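You operate a simulated robot arm through the tools that you are given. There is no shell and no other tool.

The job below is to be done with a simulated robot arm. You get a single attempt, and the scene is never put back.

JOB
Put things in order on the top of the green table. At the end: the square box stands where the block stood; the block from the top of the green table stands where the green tag stood; the stubby brush from the top of the green table stands on top of the printed bar; the green tag stands on top of the banded mallet; whatever was shut is shut again. Leave all else as you found it, and nothing knocked over.
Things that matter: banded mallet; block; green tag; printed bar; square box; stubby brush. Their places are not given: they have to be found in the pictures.

It is judged by the outcome, as a careful person would: the job done as asked, and still so three seconds after it is handed in. It fails if anything else is knocked over, pushed out of place, dropped, spilled or broken.

ROBOT AND FRAMES
A 7-joint arm with a two-finger gripper, fixed in place. Base frame: the origin is at the foot of the arm, x ahead of it, y to its left, z up; the work surface is at about z = 0.8. Readings come in m, degrees, newtons and seconds.
With the tool pointing down near the work surface it reaches from about 0.34 to 0.72 m from the base axis. Its first joint turns from -66.0 to 66.0 degrees. Payload 2.45 kg.
Tool frame: the origin (TCP) lies between the finger pads and is the grasp point; the fingertips stand 0.026 m ahead of it; z points along the fingers, y is the line along which they close. Largest opening 0.096 m; the body of the gripper starts 0.069 m behind the TCP.
Orientation is told as [roll, pitch, yaw] about the base's x, y, z axes, in that order, counted from this pose: with the fingers straight down and closing along the base's y, the tool's x points along the base's -x, its y along +y and its z along -z.

CONTROLS
- The arm moves only by the tool arm_command. Its arguments are lists of equal length, an entry for each row: "dp": the shift along the tool's x, y, z in m, a list of three; "dr": the turn, a rotation vector about the tool's x, y, z in degrees, a list of three; "gripper": the closure, from 0 (fully open) to 1 (shut). In form: {"dp": [[x, y, z], ...], "dr": [[ax, ay, az], ...], "gripper": [gripper, ...]}. A call has 1 to 20 rows; each row is the pose to reach, as a shift and turn from the pose commanded when the call began, along the tool's axes at that moment. Rows are played at 5 a second. More than 0.05 m and 8.6 degrees between two rows, or a gripper value outside its range, and nothing of the call is played. Where a pose cannot be reached the arm comes as near as it can. A force on the tool above 40 N (or 10 N above the force at the start of the call, whichever is more), or a blocked arm, ends the call early, and 0.2 s more pass. Each finger halts on what it meets, pressing with about 22 N; the grip force reading is that of the motor and also rises with nothing between the fingers. The clock runs only during rows and for 0.2 s after the last one: add rows that repeat a pose to give the fingers time. The reply holds the time, the measured pose of the TCP, the force on the tool along the base axes, the opening and the grip force, in the units named above and with some noise, with the torque about the TCP (base axes, N m) and any sound that the robot's microphone picked up.
- Cameras (640 x 400 px; columns grow to the right, rows downward): "scene" is fixed at [0.1716, -0.4001, 1.4118]; the picture's right is [0.70, -0.72, 0.00], its down [-0.47, -0.46, -0.75] and it looks along [0.54, 0.52, -0.66] (base axes); focal length 345 px, centre (320, 200). "wrist" rides on the gripper at [0.082, 0.003, -0.098] in the tool frame; the picture's right is [-0.04, 1.00, 0.00], its down [-0.73, -0.03, -0.68] and it looks along [-0.68, -0.03, 0.73] (tool axes); focal length 256 px, centre (320, 200).
- grab_frame(camera): a new picture of that camera. The clock stands still meanwhile.
- pixel_to_xyz(camera, pixels): for up to 12 pixels [column, row] of the newest picture of that camera ("zoom" is the newest enlarged one), the place [x, y, z] in the base frame of the surface seen there, good to about 0.002 m. The clock stands still meanwhile.
- zoom(camera, box): a new picture of the part [left, top, right, bottom] of that camera's present view, enlarged. The clock stands still meanwhile.
- hand_in(): hands the job in; it is judged then, once.

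Open the gripper and draw the arm clear of the work before you hand the job in, unless the task says otherwise.

The tools are called after "Call:" by a JSON object that holds its "fn" and its "kwargs". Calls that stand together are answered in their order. arm_command: Moves the arm, as the interface text tells. Its arguments: {"type":"object","properties":{"dp":{"type":"array","items":{"type":"array","items":{"type":"number"}}},"dr":{"type":"array","items":{"type":"array","items":{"type":"number"}}},"gripper":{"type":"array","items":{"type":"number"}}},"required":["dp","dr","gripper"]} The other tools are called the same way: grab_frame (camera) takes a picture; pixel_to_xyz (camera, pixels) gives the place of the surface under pixels of a picture; zoom (camera, box) takes an enlarged picture of a part of a camera's view; hand_in () hands the job in.

At the start:

```text
time_s: 0.0
ee_pos: [0.4523, 0.0876, 1.0805]
tool_rot: [-0.1, 0.0, -0.1]
ft_force: [0.7, -0.6, 0.8]
torque: [0.01, -0.01, -0.01]
opening: 0.0958
grip_force: 0.0
```

scene: 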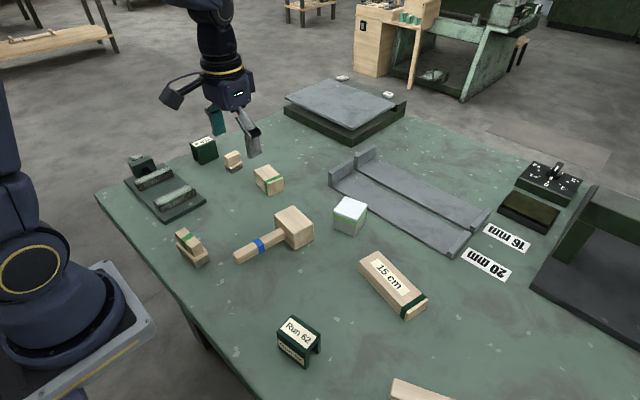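
wrist: 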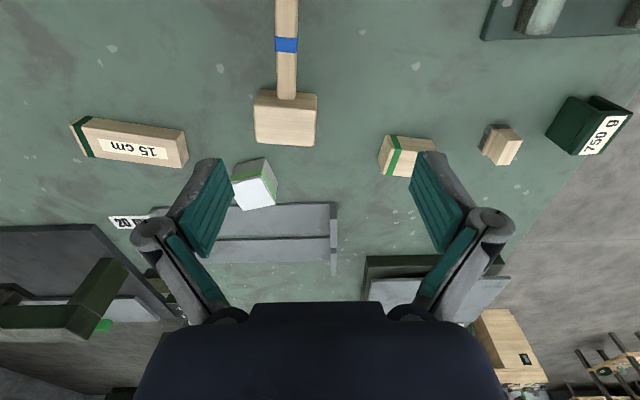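

The scene shows a mallet with a blue band (~280,230), a printed bar "15 cm" (~392,283), a white-topped box (~350,215), a block with green stripe (~268,180), a "Run 62" green tag (~298,340) and others. I zoom in to identify each one.

Call:
{"fn": "zoom", "kwargs": {"camera": "scene", "box": [100, 110, 300, 280]}}

Call:
{"fn": "zoom", "kwargs": {"camera": "scene", "box": [220, 160, 460, 400]}}

Call:
{"fn": "zoom", "kwargs": {"camera": "scene", "box": [280, 60, 640, 290]}}

```text
2.35 times, centred on (200, 195) of scene
```

zoom: 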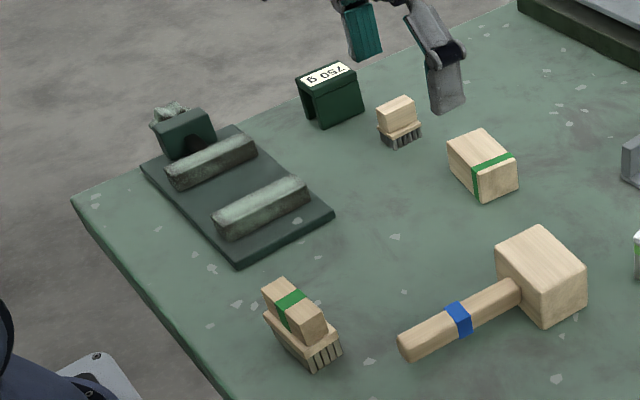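

```text
1.67 times, centred on (340, 280) of scene
```

zoom: 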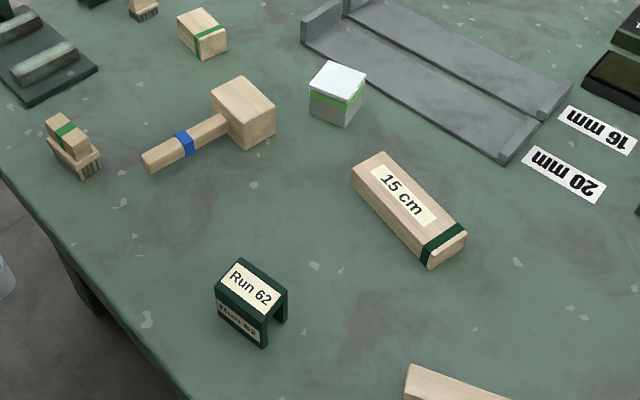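

```text
1.74 times, centred on (460, 175) of scene
```

zoom: 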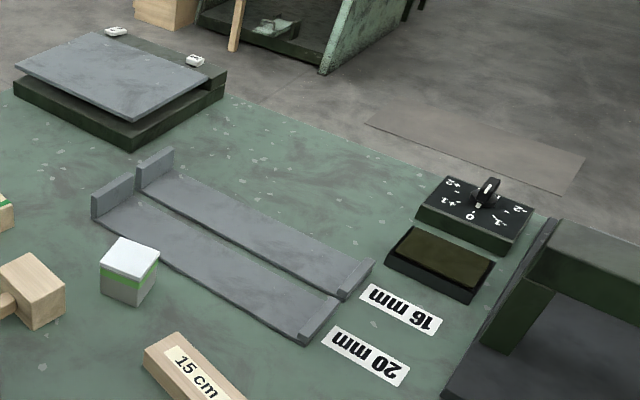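

I zoom in on the wrist view and the right-hand objects to compare the two green tags and the two brushes.

Call:
{"fn": "zoom", "kwargs": {"camera": "wrist", "box": [360, 60, 640, 235]}}

Call:
{"fn": "zoom", "kwargs": {"camera": "scene", "box": [250, 300, 410, 400]}}

Call:
{"fn": "zoom", "kwargs": {"camera": "scene", "box": [150, 110, 310, 210]}}

Call:
{"fn": "zoom", "kwargs": {"camera": "scene", "box": [480, 140, 640, 400]}}

Call:
{"fn": "zoom", "kwargs": {"camera": "scene", "box": [270, 60, 430, 160]}}

```text
2.29 times, centred on (500, 148) of wrist
```

zoom: 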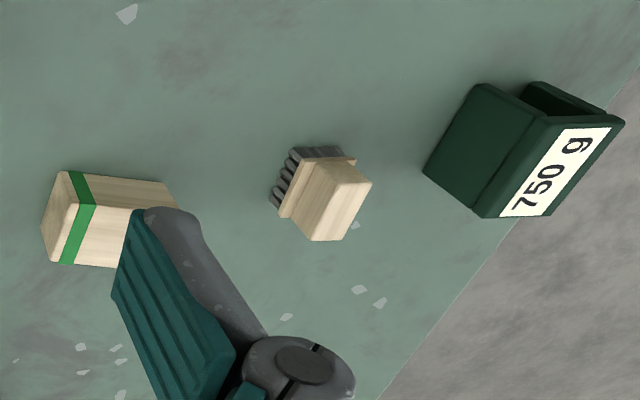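

```text
4.00 times, centred on (330, 350) of scene
```

zoom: 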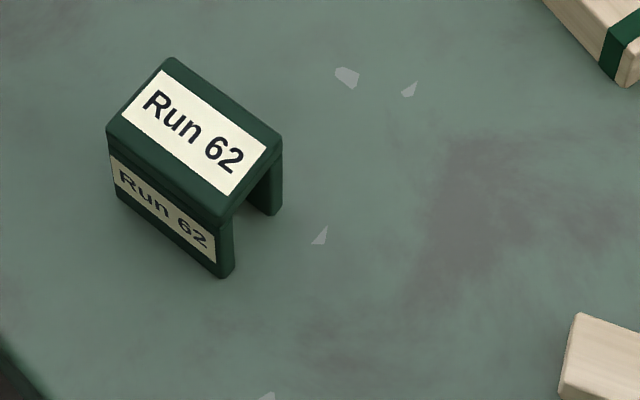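

```text
4.00 times, centred on (230, 160) of scene
```

zoom: 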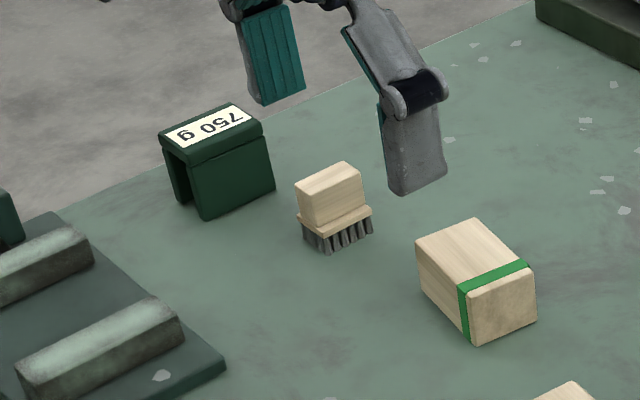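

```text
1.54 times, centred on (560, 270) of scene
```

zoom: 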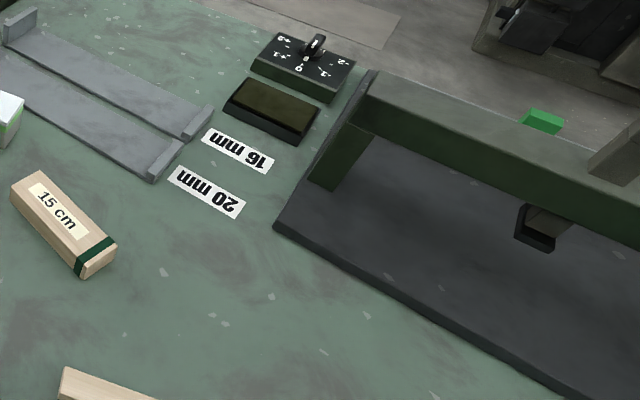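

```text
4.00 times, centred on (350, 110) of scene
```

zoom: 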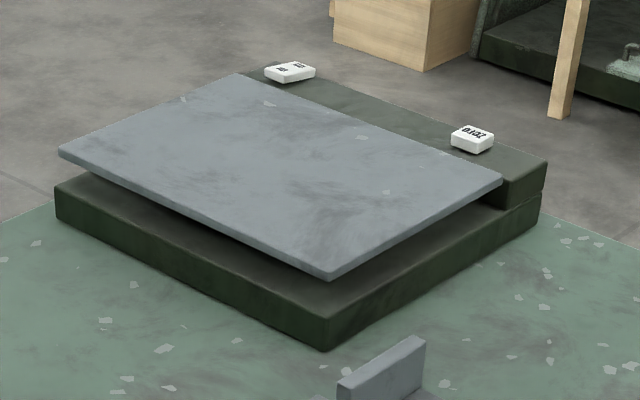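

The zoom can show past the frame's edge, so I look past the bottom and right edges of the scene to see the plain bar and the press with the bright green thing.

Call:
{"fn": "zoom", "kwargs": {"camera": "scene", "box": [480, 100, 640, 400]}}

Call:
{"fn": "zoom", "kwargs": {"camera": "scene", "box": [600, 150, 640, 400]}}

Call:
{"fn": "zoom", "kwargs": {"camera": "scene", "box": [240, 390, 640, 400]}}

Call:
{"fn": "zoom", "kwargs": {"camera": "wrist", "box": [0, 80, 240, 400]}}

```text
1.33 times, centred on (560, 250) of scene
```

zoom: 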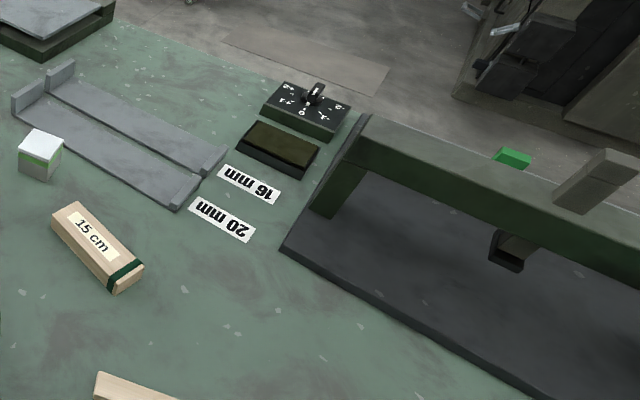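

```text
1.60 times, centred on (620, 275) of scene
```

zoom: 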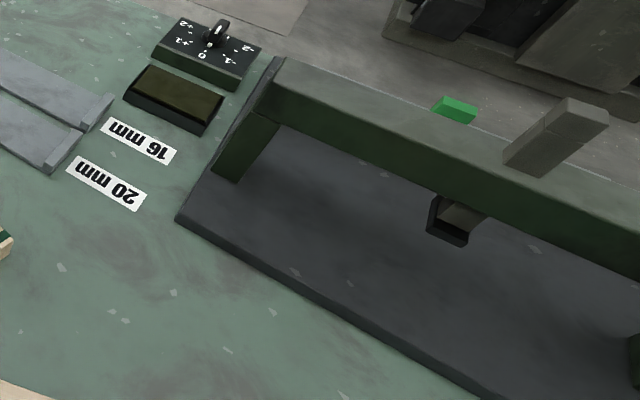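

```text
1.60 times, centred on (440, 395) of scene
```

zoom: 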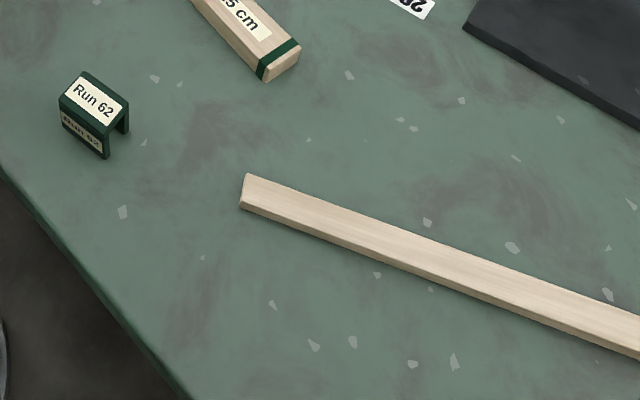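

```text
1.25 times, centred on (120, 240) of wrist
```

zoom: 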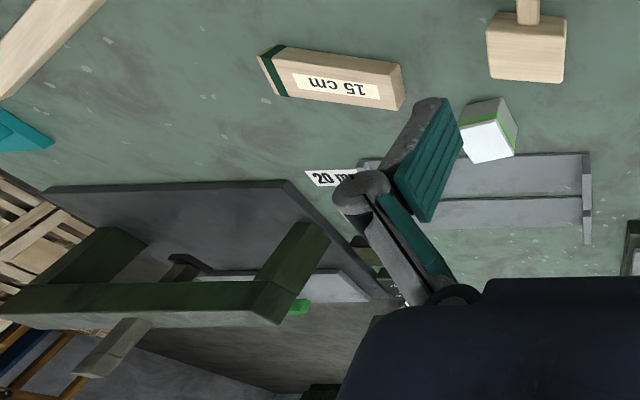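

There is a teal piece at the left edge of the wrist view; I look past the left edge and get the places of the main objects from the scene picture.

Call:
{"fn": "zoom", "kwargs": {"camera": "wrist", "box": [0, 0, 20, 400]}}

Call:
{"fn": "zoom", "kwargs": {"camera": "wrist", "box": [0, 0, 640, 10]}}

Call:
{"fn": "pixel_to_xyz", "kwargs": {"camera": "scene", "pixels": [[298, 328], [205, 143], [233, 156], [268, 174], [350, 207], [293, 218], [258, 245], [392, 278], [185, 238], [415, 390], [340, 100], [300, 290]]}}

```text
1.00 times, centred on (10, 200) of wrist (not enlarged: the box is as wide or as high as the picture)
```

zoom: 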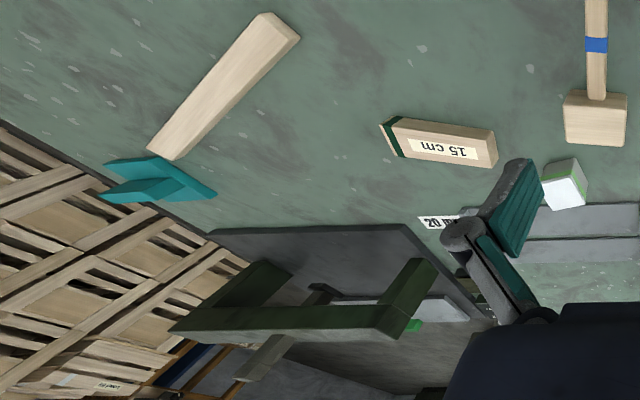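

```text
1.00 times, centred on (320, 5) of wrist (not enlarged: the box is as wide or as high as the picture)
```

zoom: 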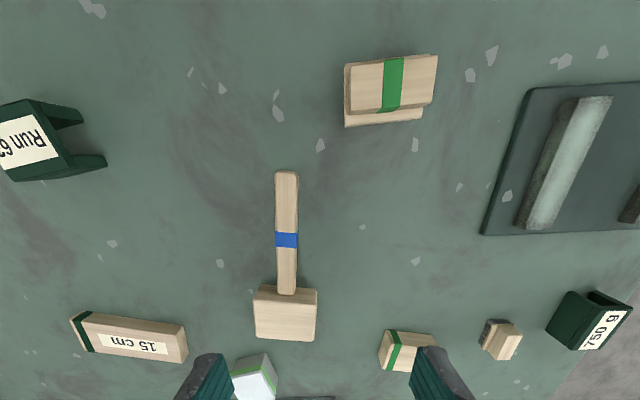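

```text
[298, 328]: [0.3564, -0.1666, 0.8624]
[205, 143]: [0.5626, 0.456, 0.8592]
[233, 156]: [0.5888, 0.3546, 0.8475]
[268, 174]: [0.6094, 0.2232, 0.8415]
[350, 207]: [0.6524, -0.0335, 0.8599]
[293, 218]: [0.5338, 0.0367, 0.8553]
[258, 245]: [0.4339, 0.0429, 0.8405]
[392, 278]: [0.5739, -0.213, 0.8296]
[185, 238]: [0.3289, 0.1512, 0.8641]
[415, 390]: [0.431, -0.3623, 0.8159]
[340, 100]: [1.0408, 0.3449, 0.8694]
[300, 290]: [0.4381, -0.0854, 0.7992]
```

There are two green tent tags ("Run 62" at 0.356,-0.167 and "750 g" at 0.563,0.456) and two brushes. I move the arm high up to the left for a closer wrist view of the left group.

Call:
{"fn": "arm_command", "kwargs": {"dp": [[0.01, 0.045, 0.01], [0.02, 0.09, 0.02], [0.03, 0.135, 0.03], [0.04, 0.18, 0.04], [0.05, 0.225, 0.05], [0.06, 0.27, 0.06], [0.06, 0.27, 0.06]], "dr": [[0, 0, 0], [0, 0, 0], [0, 0, 0], [0, 0, 0], [0, 0, 0], [0, 0, 0], [0, 0, 0]], "gripper": [0, 0, 0, 0, 0, 0, 0]}}

Call:
{"fn": "grab_frame", "kwargs": {"camera": "wrist"}}

Call:
{"fn": "grab_frame", "kwargs": {"camera": "scene"}}

```text
time_s: 1.6
ee_pos: [0.3916, 0.3582, 1.0208]
tool_rot: [0.0, 0.0, 0.0]
ft_force: [0.1, -0.2, 0.3]
torque: [0.02, 0.01, 0.0]
opening: 0.0959
grip_force: 0.0
```

```text
taken
```

wrist: 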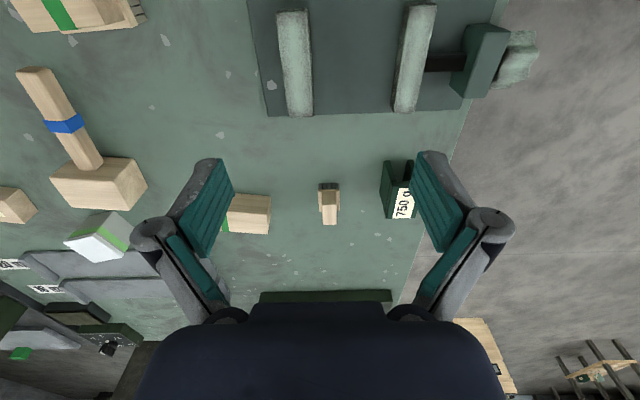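

```text
taken
```

scene: 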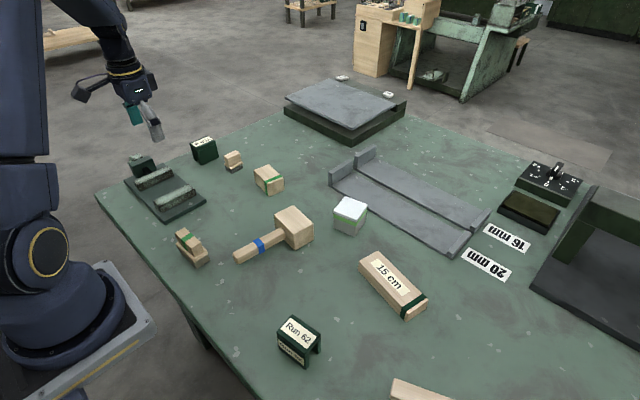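

Now I zoom the wrist view on the left group and read the corners of the small brush, the 750 g piece and the block.

Call:
{"fn": "zoom", "kwargs": {"camera": "wrist", "box": [220, 140, 440, 260]}}

Call:
{"fn": "zoom", "kwargs": {"camera": "scene", "box": [180, 125, 300, 200]}}

```text
2.91 times, centred on (330, 200) of wrist
```

zoom: 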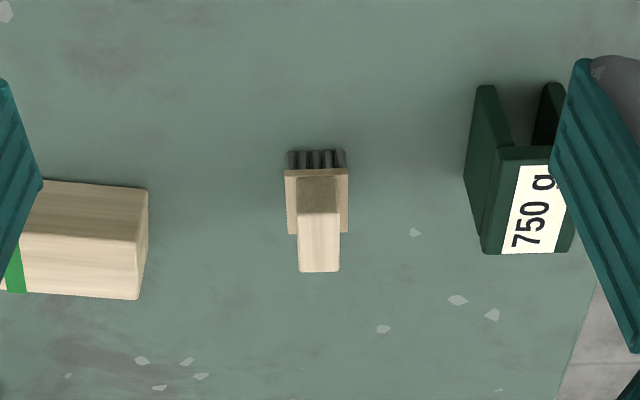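

```text
5.33 times, centred on (240, 162) of scene
```

zoom: 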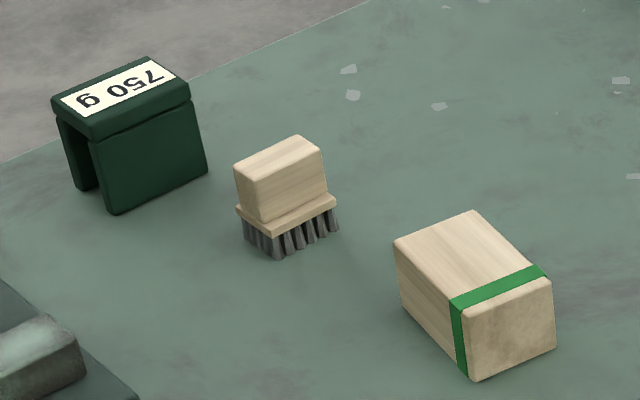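

Now I measure points on the block, small brush and 750 g piece from this zoom of the scene.

Call:
{"fn": "pixel_to_xyz", "kwargs": {"camera": "zoom", "pixels": [[237, 170], [298, 139], [322, 148], [260, 186], [334, 200], [276, 233], [397, 246], [472, 213], [550, 282], [475, 316], [452, 300], [535, 268]]}}

Call:
{"fn": "pixel_to_xyz", "kwargs": {"camera": "zoom", "pixels": [[57, 103], [145, 60], [187, 88], [95, 135], [116, 210], [205, 170], [82, 188], [240, 210], [278, 256], [336, 228], [480, 377], [400, 310]]}}

Call:
{"fn": "zoom", "kwargs": {"camera": "scene", "box": [150, 210, 250, 280]}}

```text
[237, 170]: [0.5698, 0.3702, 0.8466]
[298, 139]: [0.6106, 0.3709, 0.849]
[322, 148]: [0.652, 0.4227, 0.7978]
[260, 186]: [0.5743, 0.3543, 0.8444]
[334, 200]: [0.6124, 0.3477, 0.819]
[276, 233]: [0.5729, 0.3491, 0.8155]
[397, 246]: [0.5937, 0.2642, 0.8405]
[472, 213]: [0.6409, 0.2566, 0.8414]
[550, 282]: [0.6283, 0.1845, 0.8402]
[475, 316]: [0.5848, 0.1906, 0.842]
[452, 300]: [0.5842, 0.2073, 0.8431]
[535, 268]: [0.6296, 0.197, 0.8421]
```

```text
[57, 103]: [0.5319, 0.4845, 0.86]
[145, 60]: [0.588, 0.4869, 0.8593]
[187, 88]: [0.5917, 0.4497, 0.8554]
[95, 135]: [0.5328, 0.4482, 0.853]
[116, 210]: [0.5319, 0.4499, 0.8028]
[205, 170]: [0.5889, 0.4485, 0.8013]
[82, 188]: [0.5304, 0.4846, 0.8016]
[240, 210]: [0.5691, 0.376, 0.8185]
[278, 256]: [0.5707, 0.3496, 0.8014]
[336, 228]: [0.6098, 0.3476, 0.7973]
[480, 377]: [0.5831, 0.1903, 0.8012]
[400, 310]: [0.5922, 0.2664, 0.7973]
```

```text
5.71 times, centred on (200, 245) of scene
```

zoom: 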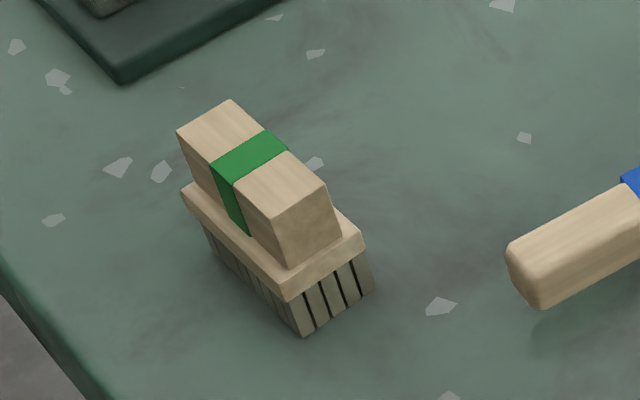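

I measure the striped brush from this zoom.

Call:
{"fn": "pixel_to_xyz", "kwargs": {"camera": "zoom", "pixels": [[181, 134], [230, 104], [322, 184], [270, 218], [188, 190], [360, 235], [285, 292], [305, 333], [372, 290], [250, 160], [215, 165], [233, 183]]}}

Call:
{"fn": "zoom", "kwargs": {"camera": "scene", "box": [250, 300, 350, 370]}}

```text
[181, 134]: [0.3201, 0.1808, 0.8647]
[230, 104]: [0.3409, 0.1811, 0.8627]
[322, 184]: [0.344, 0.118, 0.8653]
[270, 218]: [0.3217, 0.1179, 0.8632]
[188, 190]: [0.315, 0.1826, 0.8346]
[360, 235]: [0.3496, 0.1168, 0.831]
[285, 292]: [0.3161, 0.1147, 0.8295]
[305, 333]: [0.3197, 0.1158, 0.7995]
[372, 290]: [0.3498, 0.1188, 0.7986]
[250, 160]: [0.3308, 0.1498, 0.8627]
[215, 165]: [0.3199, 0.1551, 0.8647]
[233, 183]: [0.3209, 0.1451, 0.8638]
```

```text
5.71 times, centred on (300, 335) of scene
```

zoom: 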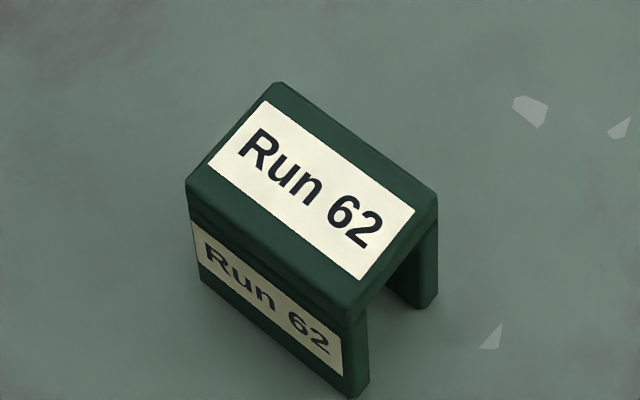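

I measure the "Run 62" tag, the mallet, the bar and box in turn.

Call:
{"fn": "pixel_to_xyz", "kwargs": {"camera": "zoom", "pixels": [[278, 86], [435, 195], [345, 312], [190, 184], [350, 393], [425, 303], [203, 280], [365, 330], [430, 230], [310, 190], [390, 290]]}}

Call:
{"fn": "zoom", "kwargs": {"camera": "scene", "box": [225, 190, 335, 275]}}

```text
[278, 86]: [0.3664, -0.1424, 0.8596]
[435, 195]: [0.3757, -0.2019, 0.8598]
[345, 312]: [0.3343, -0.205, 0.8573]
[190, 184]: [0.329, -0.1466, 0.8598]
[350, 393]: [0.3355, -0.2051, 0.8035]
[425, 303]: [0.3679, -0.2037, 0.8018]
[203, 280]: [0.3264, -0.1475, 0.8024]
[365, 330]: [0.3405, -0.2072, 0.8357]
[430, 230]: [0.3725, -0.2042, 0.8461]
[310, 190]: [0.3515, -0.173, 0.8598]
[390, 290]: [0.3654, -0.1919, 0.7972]
```

```text
4.71 times, centred on (280, 232) of scene
```

zoom: 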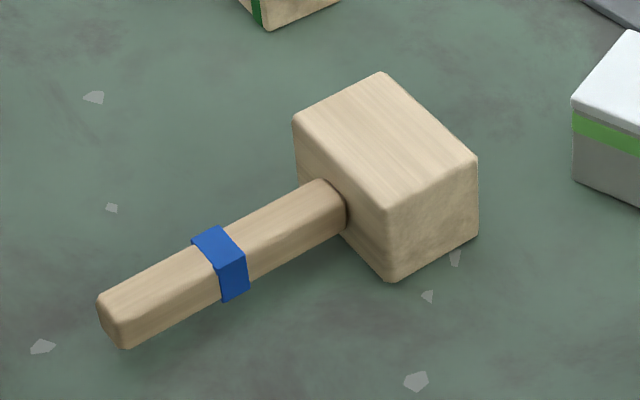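

The two tags have equal size; I must check the rest of the table. I move high over to the right side to look at the teal piece and the press.

Call:
{"fn": "arm_command", "kwargs": {"dp": [[0, -0.045, -0.01], [0, -0.09, -0.02], [0, -0.135, -0.03], [0, -0.18, -0.04], [0, -0.225, -0.05], [0, -0.27, -0.06], [0, -0.315, -0.06], [0, -0.36, -0.06], [0, -0.405, -0.06], [0, -0.45, -0.06], [0, -0.495, -0.06], [0, -0.54, -0.06], [0, -0.585, -0.06], [0, -0.63, -0.06], [0, -0.63, -0.06]], "dr": [[0, 0, 0], [0, 0, 0], [0, 0, 0], [0, 0, 0], [0, 0, 0], [0, 0, 0], [0, 0, 0], [0, 0, 0], [0, 0, 0], [0, 0, 0], [0, 0, 0], [0, 0, 0], [0, 0, 0], [0, 0, 0], [0, 0, 0]], "gripper": [0, 0, 0, 0, 0, 0, 0, 0, 0, 0, 0, 0, 0, 0, 0]}}

Call:
{"fn": "grab_frame", "kwargs": {"camera": "wrist"}}

Call:
{"fn": "zoom", "kwargs": {"camera": "wrist", "box": [0, 0, 640, 20]}}

Call:
{"fn": "zoom", "kwargs": {"camera": "wrist", "box": [0, 0, 40, 400]}}

```text
time_s: 4.8
ee_pos: [0.389, -0.2708, 1.0801]
tool_rot: [0.0, 0.0, 0.0]
ft_force: [0.1, 0.4, -1.3]
torque: [0.03, 0.04, -0.02]
opening: 0.0963
grip_force: 0.2
```

```text
taken
```

wrist: 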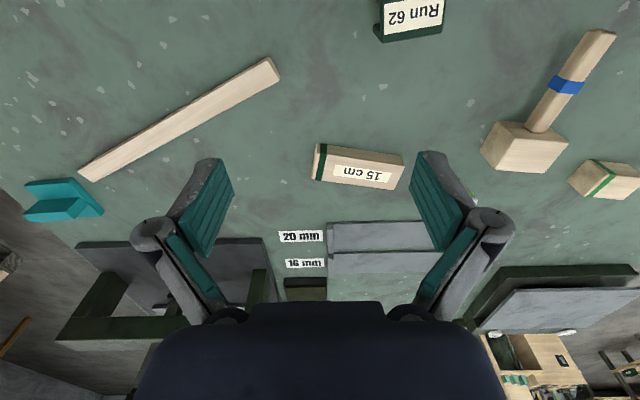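

```text
1.00 times, centred on (320, 10) of wrist (not enlarged: the box is as wide or as high as the picture)
```

zoom: 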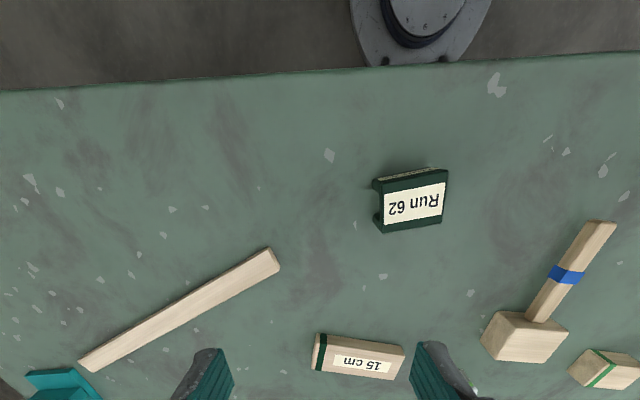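

```text
1.00 times, centred on (20, 200) of wrist (not enlarged: the box is as wide or as high as the picture)
```

zoom: 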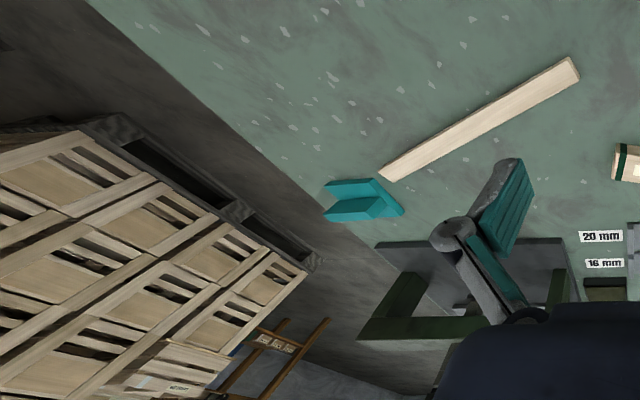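

The teal piece is a bench hook-like shape at the table's far edge and the long stick is plain, so neither is a tag; "Run 62" is the tag within reach. Now I re-zoom the mallet to measure it.

Call:
{"fn": "zoom", "kwargs": {"camera": "scene", "box": [225, 190, 335, 275]}}

Call:
{"fn": "pixel_to_xyz", "kwargs": {"camera": "zoom", "pixels": [[297, 122], [381, 75], [475, 157], [387, 208], [385, 275], [472, 235], [320, 183], [108, 298], [125, 345], [230, 232], [385, 140], [300, 175]]}}

Call:
{"fn": "zoom", "kwargs": {"camera": "scene", "box": [340, 240, 440, 330]}}

```text
4.71 times, centred on (280, 232) of scene
```

zoom: 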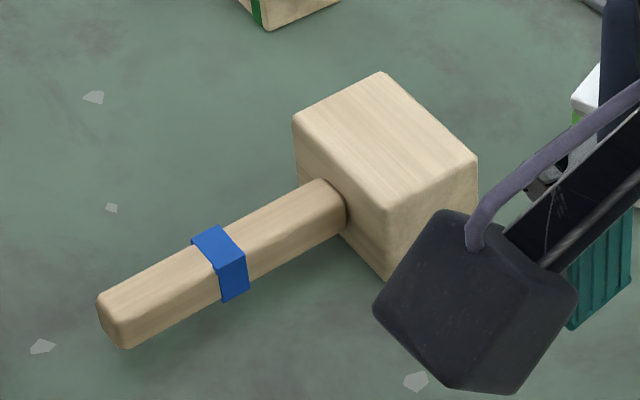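

```text
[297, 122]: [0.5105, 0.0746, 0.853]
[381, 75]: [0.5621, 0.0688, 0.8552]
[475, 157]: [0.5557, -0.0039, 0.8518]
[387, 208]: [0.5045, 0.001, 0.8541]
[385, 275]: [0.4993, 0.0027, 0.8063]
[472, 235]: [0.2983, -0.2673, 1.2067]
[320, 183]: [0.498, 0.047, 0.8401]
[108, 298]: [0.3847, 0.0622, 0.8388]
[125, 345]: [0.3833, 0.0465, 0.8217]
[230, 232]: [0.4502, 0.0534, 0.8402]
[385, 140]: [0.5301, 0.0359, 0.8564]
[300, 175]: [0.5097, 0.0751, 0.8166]
```

```text
4.44 times, centred on (390, 285) of scene
```

zoom: 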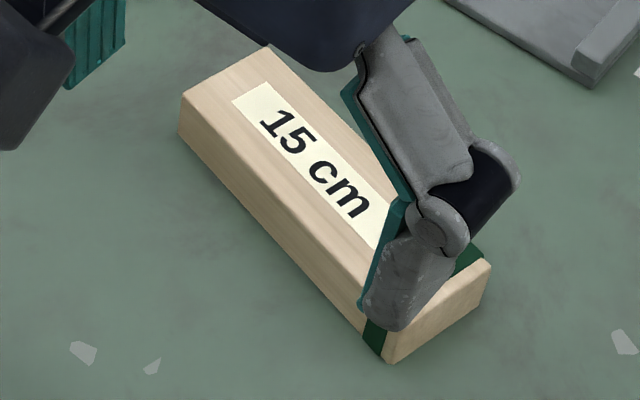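

The mallet head top is about 0.052 x 0.073 m centred near (0.533, 0.035, 0.855), and the tag's long side runs along y (yaw ≈ +7°). I turn the tool about -83° while moving toward a spot beside the tag, staying high, to view it with the wrist camera.

Call:
{"fn": "arm_command", "kwargs": {"dp": [[0.004, 0.019, 0.008], [0.008, 0.038, 0.016], [0.011, 0.057, 0.024], [0.015, 0.076, 0.032], [0.019, 0.095, 0.04], [0.023, 0.114, 0.048], [0.027, 0.133, 0.056], [0.03, 0.152, 0.064], [0.034, 0.171, 0.072], [0.038, 0.19, 0.08], [0.038, 0.19, 0.08]], "dr": [[0, 0, 8.3], [0, 0, 16.6], [0, 0, 24.9], [0, 0, 33.2], [0, 0, 41.5], [0, 0, 49.8], [0, 0, 58.1], [0, 0, 66.4], [0, 0, 74.7], [0, 0, 83], [0, 0, 83]], "gripper": [0, 0, 0, 0, 0, 0, 0, 0, 0, 0, 0]}}

Call:
{"fn": "grab_frame", "kwargs": {"camera": "wrist"}}

Call:
{"fn": "grab_frame", "kwargs": {"camera": "scene"}}

```text
time_s: 7.2
ee_pos: [0.3555, -0.0807, 1.001]
tool_rot: [0.0, -0.1, -83.0]
ft_force: [0.0, -0.3, 0.8]
torque: [0.01, -0.03, 0.01]
opening: 0.0959
grip_force: 0.0
```

```text
taken
```

wrist: 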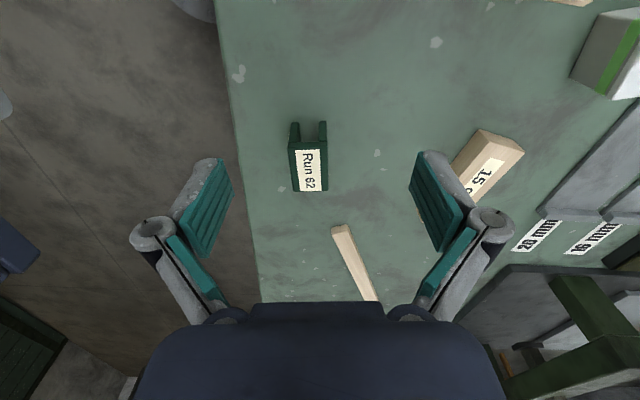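

```text
taken
```

scene: 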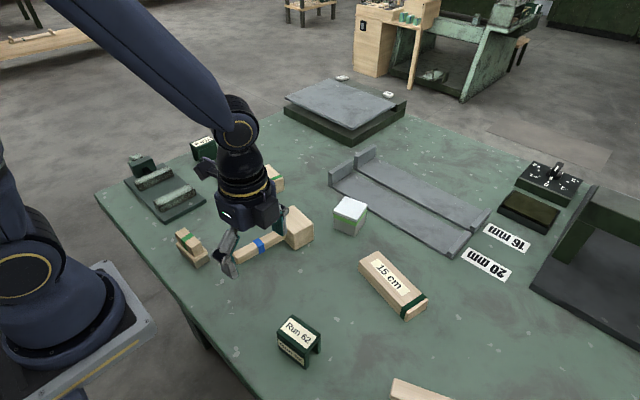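

The wrist view shows the tag at about (308,165). I zoom for accurate corners, and zoom the scene on the unobstructed bar and box.

Call:
{"fn": "zoom", "kwargs": {"camera": "wrist", "box": [260, 110, 360, 210]}}

Call:
{"fn": "pixel_to_xyz", "kwargs": {"camera": "zoom", "pixels": [[275, 168], [354, 165], [295, 360], [358, 355], [310, 260], [320, 162], [325, 358]]}}

Call:
{"fn": "zoom", "kwargs": {"camera": "scene", "box": [340, 240, 440, 330]}}

Call:
{"fn": "pixel_to_xyz", "kwargs": {"camera": "zoom", "pixels": [[183, 96], [267, 49], [487, 262], [383, 340], [182, 135], [385, 361], [330, 190], [350, 330], [465, 240], [300, 150], [240, 105]]}}

Call:
{"fn": "zoom", "kwargs": {"camera": "scene", "box": [310, 180, 390, 250]}}

```text
4.00 times, centred on (310, 160) of wrist
```

zoom: 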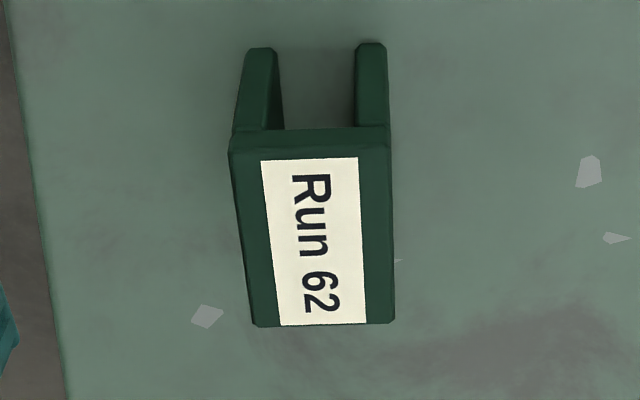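

```text
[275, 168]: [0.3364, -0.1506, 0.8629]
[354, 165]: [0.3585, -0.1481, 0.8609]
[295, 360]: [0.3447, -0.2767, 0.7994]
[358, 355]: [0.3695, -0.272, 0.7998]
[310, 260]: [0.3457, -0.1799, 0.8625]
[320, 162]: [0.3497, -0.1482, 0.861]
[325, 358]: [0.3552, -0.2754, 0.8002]
```

```text
4.44 times, centred on (390, 285) of scene
```

zoom: 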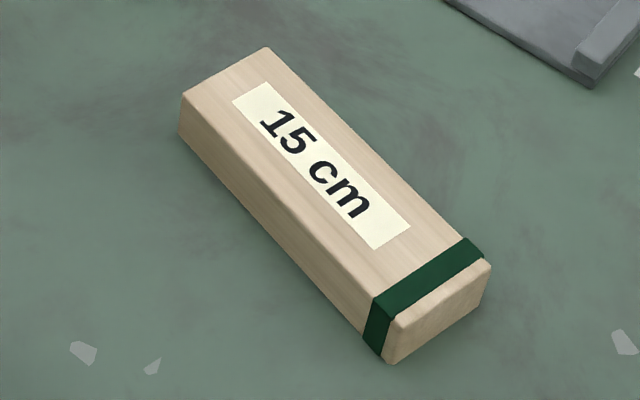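

```text
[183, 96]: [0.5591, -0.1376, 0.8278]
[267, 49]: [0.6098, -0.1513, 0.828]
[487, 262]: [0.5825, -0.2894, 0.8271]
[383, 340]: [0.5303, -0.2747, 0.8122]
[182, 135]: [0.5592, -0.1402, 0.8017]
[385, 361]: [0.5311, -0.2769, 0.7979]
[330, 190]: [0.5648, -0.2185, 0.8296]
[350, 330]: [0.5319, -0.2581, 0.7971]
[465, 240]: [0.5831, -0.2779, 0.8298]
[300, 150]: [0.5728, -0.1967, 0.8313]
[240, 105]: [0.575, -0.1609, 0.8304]
```

```text
5.71 times, centred on (350, 215) of scene
```

zoom: 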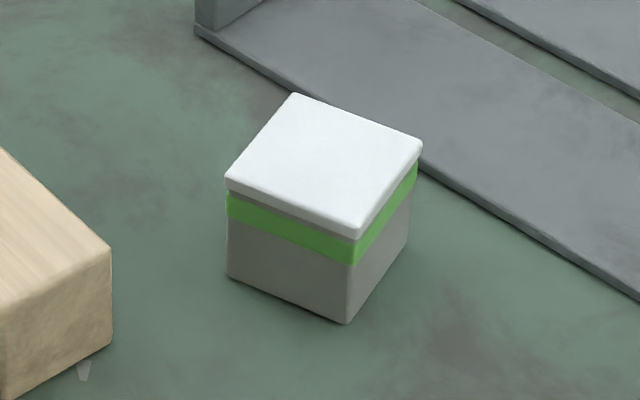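

The box has a white lid; I read its corners, then the tag's top corners again at wrist.

Call:
{"fn": "pixel_to_xyz", "kwargs": {"camera": "zoom", "pixels": [[228, 180], [293, 96], [420, 145], [358, 235], [230, 272], [346, 321], [405, 255], [320, 165], [229, 200], [352, 262], [240, 240], [380, 275]]}}

Call:
{"fn": "pixel_to_xyz", "kwargs": {"camera": "wrist", "pixels": [[289, 148], [326.5, 147], [294, 190.5], [327.5, 189.5], [308, 168], [292, 123], [322, 122]]}}

```text
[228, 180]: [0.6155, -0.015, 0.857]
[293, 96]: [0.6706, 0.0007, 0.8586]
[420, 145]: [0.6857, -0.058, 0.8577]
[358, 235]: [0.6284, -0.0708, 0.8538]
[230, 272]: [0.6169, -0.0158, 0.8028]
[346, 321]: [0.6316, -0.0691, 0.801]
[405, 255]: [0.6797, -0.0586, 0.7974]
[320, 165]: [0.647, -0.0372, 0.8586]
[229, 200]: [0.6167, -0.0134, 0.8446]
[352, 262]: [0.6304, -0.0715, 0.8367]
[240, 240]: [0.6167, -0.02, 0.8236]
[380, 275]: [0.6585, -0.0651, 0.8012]
```

```text
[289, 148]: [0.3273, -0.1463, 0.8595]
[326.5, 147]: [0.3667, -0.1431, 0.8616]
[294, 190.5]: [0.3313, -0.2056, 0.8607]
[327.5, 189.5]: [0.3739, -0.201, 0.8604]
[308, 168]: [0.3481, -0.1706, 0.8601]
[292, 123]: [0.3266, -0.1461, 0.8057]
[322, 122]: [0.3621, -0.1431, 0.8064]
```

The tag is centred at about (0.350,-0.174), yaw ≈ +5.5°. I move over it, then descend with the fingers open astride it (closing along x).

Call:
{"fn": "arm_command", "kwargs": {"dp": [[-0.04, -0.007, 0.02], [-0.08, -0.014, 0.04], [-0.0904, -0.0151, 0.07], [-0.0904, -0.0151, 0.1], [-0.0904, -0.0151, 0.13], [-0.0904, -0.0151, 0.1525], [-0.0904, -0.0151, 0.1525]], "dr": [[0, 0, 1.5], [0, 0, 1.5], [0, 0, 1.5], [0, 0, 1.5], [0, 0, 1.5], [0, 0, 1.5], [0, 0, 1.5]], "gripper": [0, 0, 0, 0, 0, 0, 0]}}

Call:
{"fn": "grab_frame", "kwargs": {"camera": "wrist"}}

Call:
{"fn": "zoom", "kwargs": {"camera": "scene", "box": [230, 260, 370, 380]}}

```text
time_s: 8.8
ee_pos: [0.3493, -0.1729, 0.8481]
tool_rot: [0.0, 0.0, -84.6]
ft_force: [0.3, 0.7, 0.6]
torque: [0.01, 0.0, 0.0]
opening: 0.0959
grip_force: 0.1
```

```text
taken
```

wrist: 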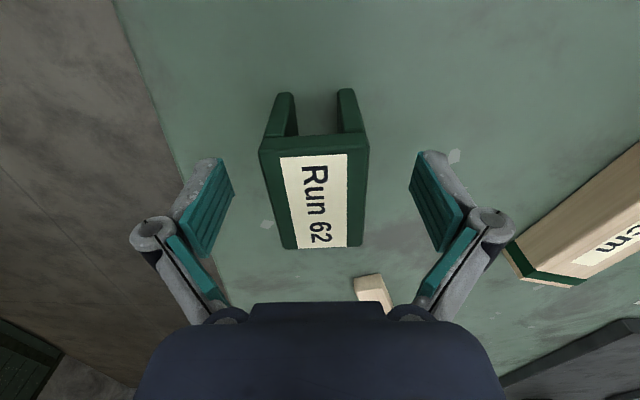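

```text
3.33 times, centred on (300, 320) of scene
```

zoom: 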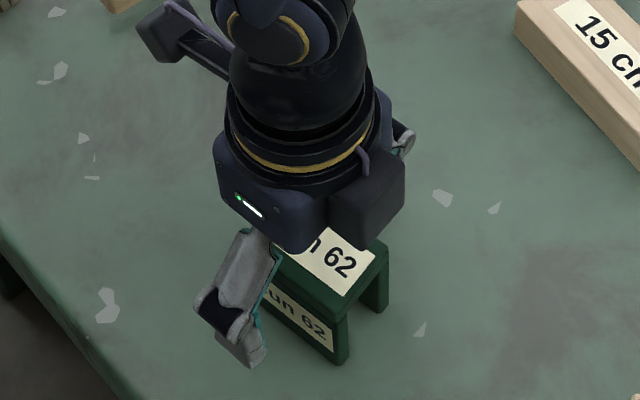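

The tag sits between the open fingers, roughly centred. I close the gripper and hold for a few rows.

Call:
{"fn": "arm_command", "kwargs": {"dp": [[0, 0, 0], [0, 0, 0], [0, 0, 0], [0, 0, 0], [0, 0, 0], [0, 0, 0]], "dr": [[0, 0, 0], [0, 0, 0], [0, 0, 0], [0, 0, 0], [0, 0, 0], [0, 0, 0]], "gripper": [1, 1, 1, 1, 1, 1]}}

Call:
{"fn": "grab_frame", "kwargs": {"camera": "wrist"}}

```text
time_s: 10.2
ee_pos: [0.3502, -0.1731, 0.8477]
tool_rot: [0.1, 0.0, -84.6]
ft_force: [-0.2, 0.8, 2.4]
torque: [-0.05, 0.0, -0.02]
opening: 0.0428
grip_force: 22.0
```

```text
taken
```

wrist: 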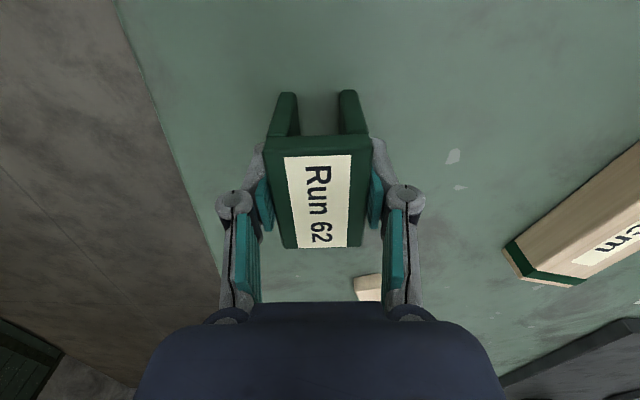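

The tag is held (opening 0.043). I lift it and carry it above the mallet head, turning by 10° to match the head.

Call:
{"fn": "arm_command", "kwargs": {"dp": [[0, 0, -0.02], [0, 0, -0.05], [0, 0, -0.085], [0, 0, -0.112], [0.0272, 0.0289, -0.112], [0.0544, 0.0578, -0.112], [0.0816, 0.0867, -0.112], [0.1089, 0.1155, -0.112], [0.1361, 0.1444, -0.112], [0.1633, 0.1733, -0.112], [0.1905, 0.2022, -0.112], [0.1905, 0.2022, -0.112]], "dr": [[0, 0, 0], [0, 0, 0], [0, 0, 0], [0, 0, 0], [0, 0, 1.5], [0, 0, 3], [0, 0, 4.5], [0, 0, 6], [0, 0, 7.5], [0, 0, 9], [0, 0, 10.2], [0, 0, 10.2]], "gripper": [1, 1, 1, 1, 1, 1, 1, 1, 1, 1, 1, 1]}}

Call:
{"fn": "grab_frame", "kwargs": {"camera": "wrist"}}

Call:
{"fn": "grab_frame", "kwargs": {"camera": "scene"}}

```text
time_s: 12.8
ee_pos: [0.5335, 0.0384, 0.9599]
tool_rot: [0.0, 0.0, -94.7]
ft_force: [0.6, 0.3, -0.4]
torque: [0.06, 0.02, 0.0]
opening: 0.0433
grip_force: 21.9
```

```text
taken
```

wrist: 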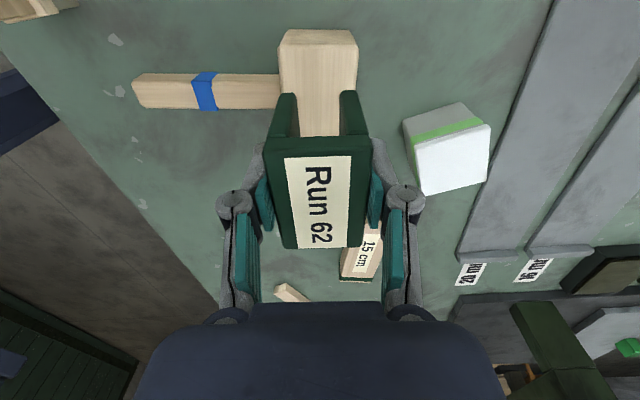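

```text
taken
```

scene: 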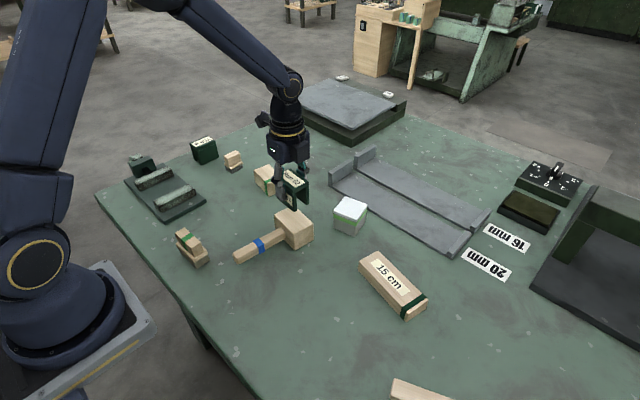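

I compare the tag's corners and the mallet head's corners as seen from the wrist before lowering.

Call:
{"fn": "pixel_to_xyz", "kwargs": {"camera": "wrist", "pixels": [[266, 142], [367, 141], [288, 245], [363, 245], [287, 100], [347, 97], [282, 46], [355, 46], [318, 110]]}}

Call:
{"fn": "zoom", "kwargs": {"camera": "scene", "box": [250, 150, 350, 250]}}

```text
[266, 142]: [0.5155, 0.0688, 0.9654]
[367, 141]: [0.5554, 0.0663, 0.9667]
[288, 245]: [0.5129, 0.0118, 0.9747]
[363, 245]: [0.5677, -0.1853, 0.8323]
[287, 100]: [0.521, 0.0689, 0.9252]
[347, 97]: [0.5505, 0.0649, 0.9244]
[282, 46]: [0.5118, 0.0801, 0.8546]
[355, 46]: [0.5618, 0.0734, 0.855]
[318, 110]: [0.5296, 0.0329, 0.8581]
```

```text
4.00 times, centred on (300, 200) of scene
```

zoom: 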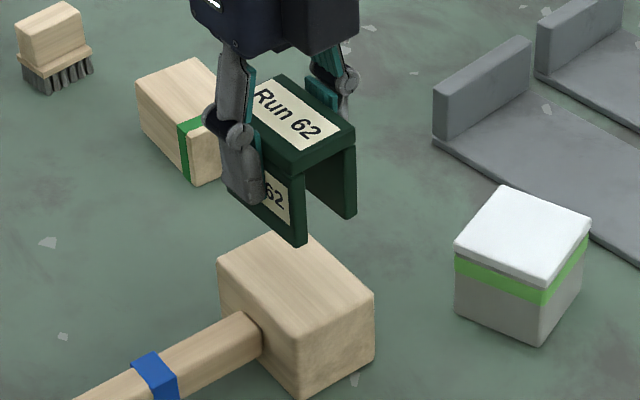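

Tag and head line up within about 2 mm. I lower to just above contact.

Call:
{"fn": "arm_command", "kwargs": {"dp": [[0, 0, 0.02], [0, 0, 0.035], [0, 0, 0.047], [0, 0, 0.052], [0, 0, 0.054], [0, 0, 0.054]], "dr": [[0, 0, 0], [0, 0, 0], [0, 0, 0], [0, 0, 0], [0, 0, 0], [0, 0, 0]], "gripper": [1, 1, 1, 1, 1, 1]}}

Call:
{"fn": "zoom", "kwargs": {"camera": "scene", "box": [250, 160, 340, 250]}}

```text
time_s: 14.2
ee_pos: [0.5345, 0.0356, 0.9054]
tool_rot: [-0.1, 0.0, -94.7]
ft_force: [-0.6, -1.0, -1.2]
torque: [-0.04, 0.02, 0.02]
opening: 0.043
grip_force: 22.0
```

```text
4.44 times, centred on (295, 205) of scene
```

zoom: 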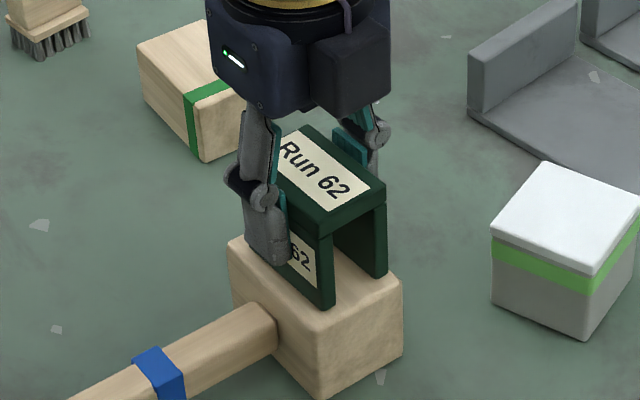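

It is at or just above the head top with no force yet. I lower in 1 mm steps watching the force.

Call:
{"fn": "arm_command", "kwargs": {"dp": [[0, 0, 0.001], [0, 0, 0.0015], [0, 0, 0.0015]], "dr": [[0, 0, 0], [0, 0, 0], [0, 0, 0]], "gripper": [1, 1, 1]}}

```text
time_s: 15.0
ee_pos: [0.5335, 0.0356, 0.9068]
tool_rot: [0.1, 0.1, -94.8]
ft_force: [0.6, 3.0, 12.3]
torque: [-0.08, 0.08, 0.0]
opening: 0.0429
grip_force: 22.3
```

Contact is felt (12 N up). I back off 0.5 mm and open the gripper.

Call:
{"fn": "arm_command", "kwargs": {"dp": [[0, 0, -0.0008], [0, 0, -0.0008], [0, 0, -0.0008], [0, 0, -0.0008], [0, 0, -0.0008], [0, 0, -0.0008]], "dr": [[0, 0, 0], [0, 0, 0], [0, 0, 0], [0, 0, 0], [0, 0, 0], [0, 0, 0]], "gripper": [1, 0.45, 0.4, 0.3, 0.2, 0.2]}}

Call:
{"fn": "zoom", "kwargs": {"camera": "scene", "box": [250, 160, 340, 250]}}

Call:
{"fn": "grab_frame", "kwargs": {"camera": "wrist"}}

```text
time_s: 16.4
ee_pos: [0.533, 0.0349, 0.9066]
tool_rot: [0.0, 0.0, -94.8]
ft_force: [0.1, -0.6, -0.2]
torque: [0.0, 0.04, -0.02]
opening: 0.0769
grip_force: 0.0
```

```text
4.44 times, centred on (295, 205) of scene
```

zoom: 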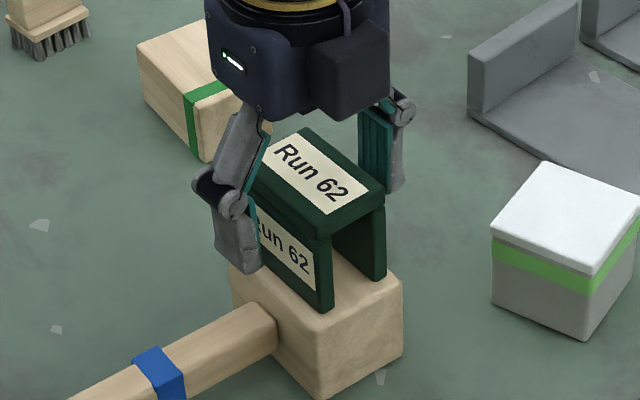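

```text
taken
```

wrist: 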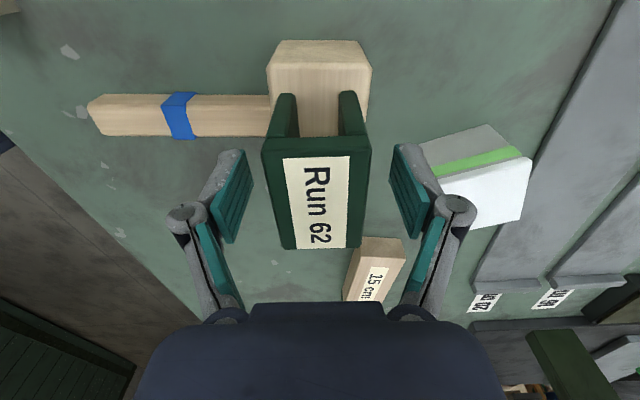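

The tag stands on the mallet head, freed. I rise to z ≈ 1.02, then go over the block with fingers open, turning 3.8° more.

Call:
{"fn": "arm_command", "kwargs": {"dp": [[0, 0, -0.02], [0, 0, -0.06], [0, 0, -0.1], [0.039, 0.0127, -0.11], [0.0779, 0.0253, -0.11], [0.1169, 0.038, -0.11], [0.1558, 0.0506, -0.11], [0.1948, 0.0633, -0.11], [0.1948, 0.0633, -0.11]], "dr": [[0, 0, 0], [0, 0, 0], [0, 0, 0], [0, 0, 1], [0, 0, 2], [0, 0, 3], [0, 0, 3.8], [0, 0, 3.8], [0, 0, 3.8]], "gripper": [0.2, 0.2, 0.1, 0, 0, 0, 0, 0, 0]}}

Call:
{"fn": "grab_frame", "kwargs": {"camera": "wrist"}}

Call:
{"fn": "grab_frame", "kwargs": {"camera": "scene"}}

```text
time_s: 18.4
ee_pos: [0.6139, 0.2256, 1.0143]
tool_rot: [0.0, -0.1, -98.6]
ft_force: [-0.7, 0.1, -1.1]
torque: [0.0, -0.02, -0.02]
opening: 0.0958
grip_force: 0.1
```

```text
taken
```

wrist: 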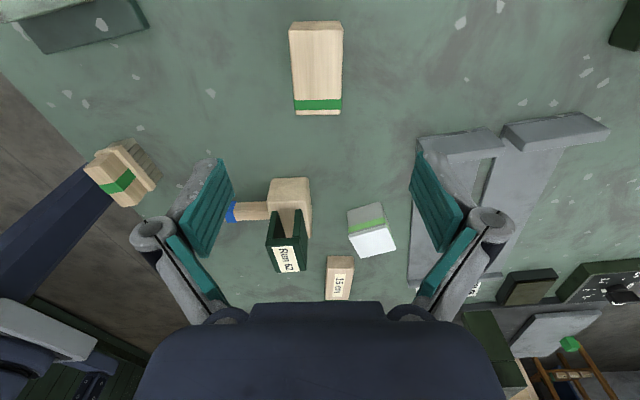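

```text
taken
```

scene: 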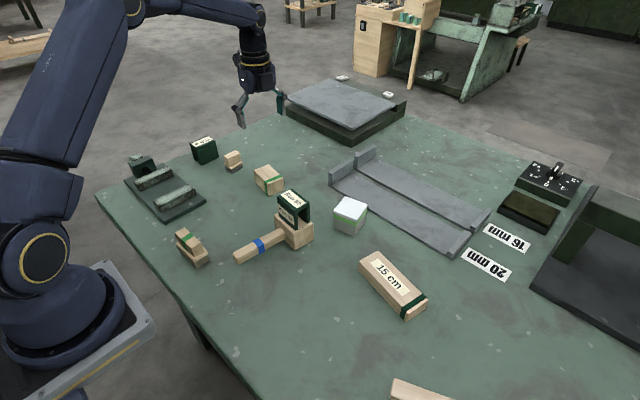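

The block is at about (317,65) in the wrist view. I zoom to get its corners.

Call:
{"fn": "zoom", "kwargs": {"camera": "wrist", "box": [260, 10, 380, 130]}}

Call:
{"fn": "pixel_to_xyz", "kwargs": {"camera": "wrist", "pixels": [[290.5, 31], [342, 30], [295.5, 109], [340.5, 108.5], [317, 65]]}}

```text
3.33 times, centred on (320, 70) of wrist
```

zoom: 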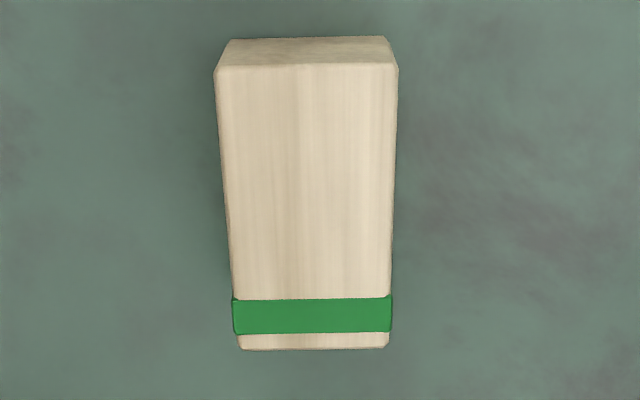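

```text
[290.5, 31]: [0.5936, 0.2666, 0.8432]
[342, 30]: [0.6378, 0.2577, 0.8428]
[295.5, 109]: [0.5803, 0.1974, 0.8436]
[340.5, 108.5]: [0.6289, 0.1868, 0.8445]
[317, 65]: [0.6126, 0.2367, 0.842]
```

Block centre ≈ (0.611, 0.2255), aligned with the gripper. I descend to z ≈ 0.834 and stop before closing.

Call:
{"fn": "arm_command", "kwargs": {"dp": [[0.001, -0.001, 0.04], [0.001, -0.001, 0.08], [0.001, -0.001, 0.12], [0.001, -0.001, 0.15], [0.001, -0.001, 0.17], [0.001, -0.001, 0.1813], [0.001, -0.001, 0.1813]], "dr": [[0, 0, 0.5], [0, 0, 0.5], [0, 0, 0.5], [0, 0, 0.5], [0, 0, 0.5], [0, 0, 0.5], [0, 0, 0.5]], "gripper": [0, 0, 0, 0, 0, 0, 0]}}

Call:
{"fn": "grab_frame", "kwargs": {"camera": "wrist"}}

```text
time_s: 20.0
ee_pos: [0.6106, 0.2271, 0.8332]
tool_rot: [0.1, 0.1, -99.2]
ft_force: [0.2, 0.2, 0.0]
torque: [0.02, -0.01, 0.04]
opening: 0.0963
grip_force: 0.0
```

```text
taken
```

wrist: 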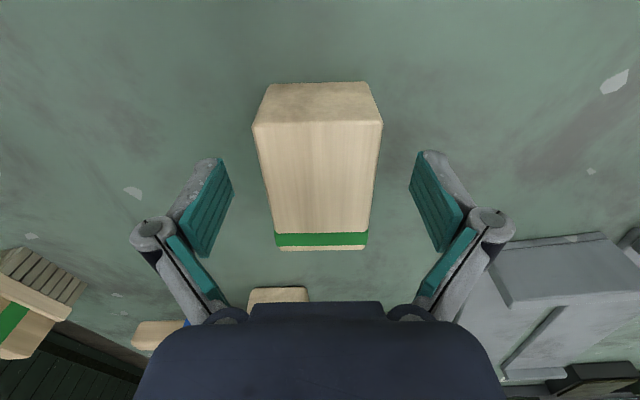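

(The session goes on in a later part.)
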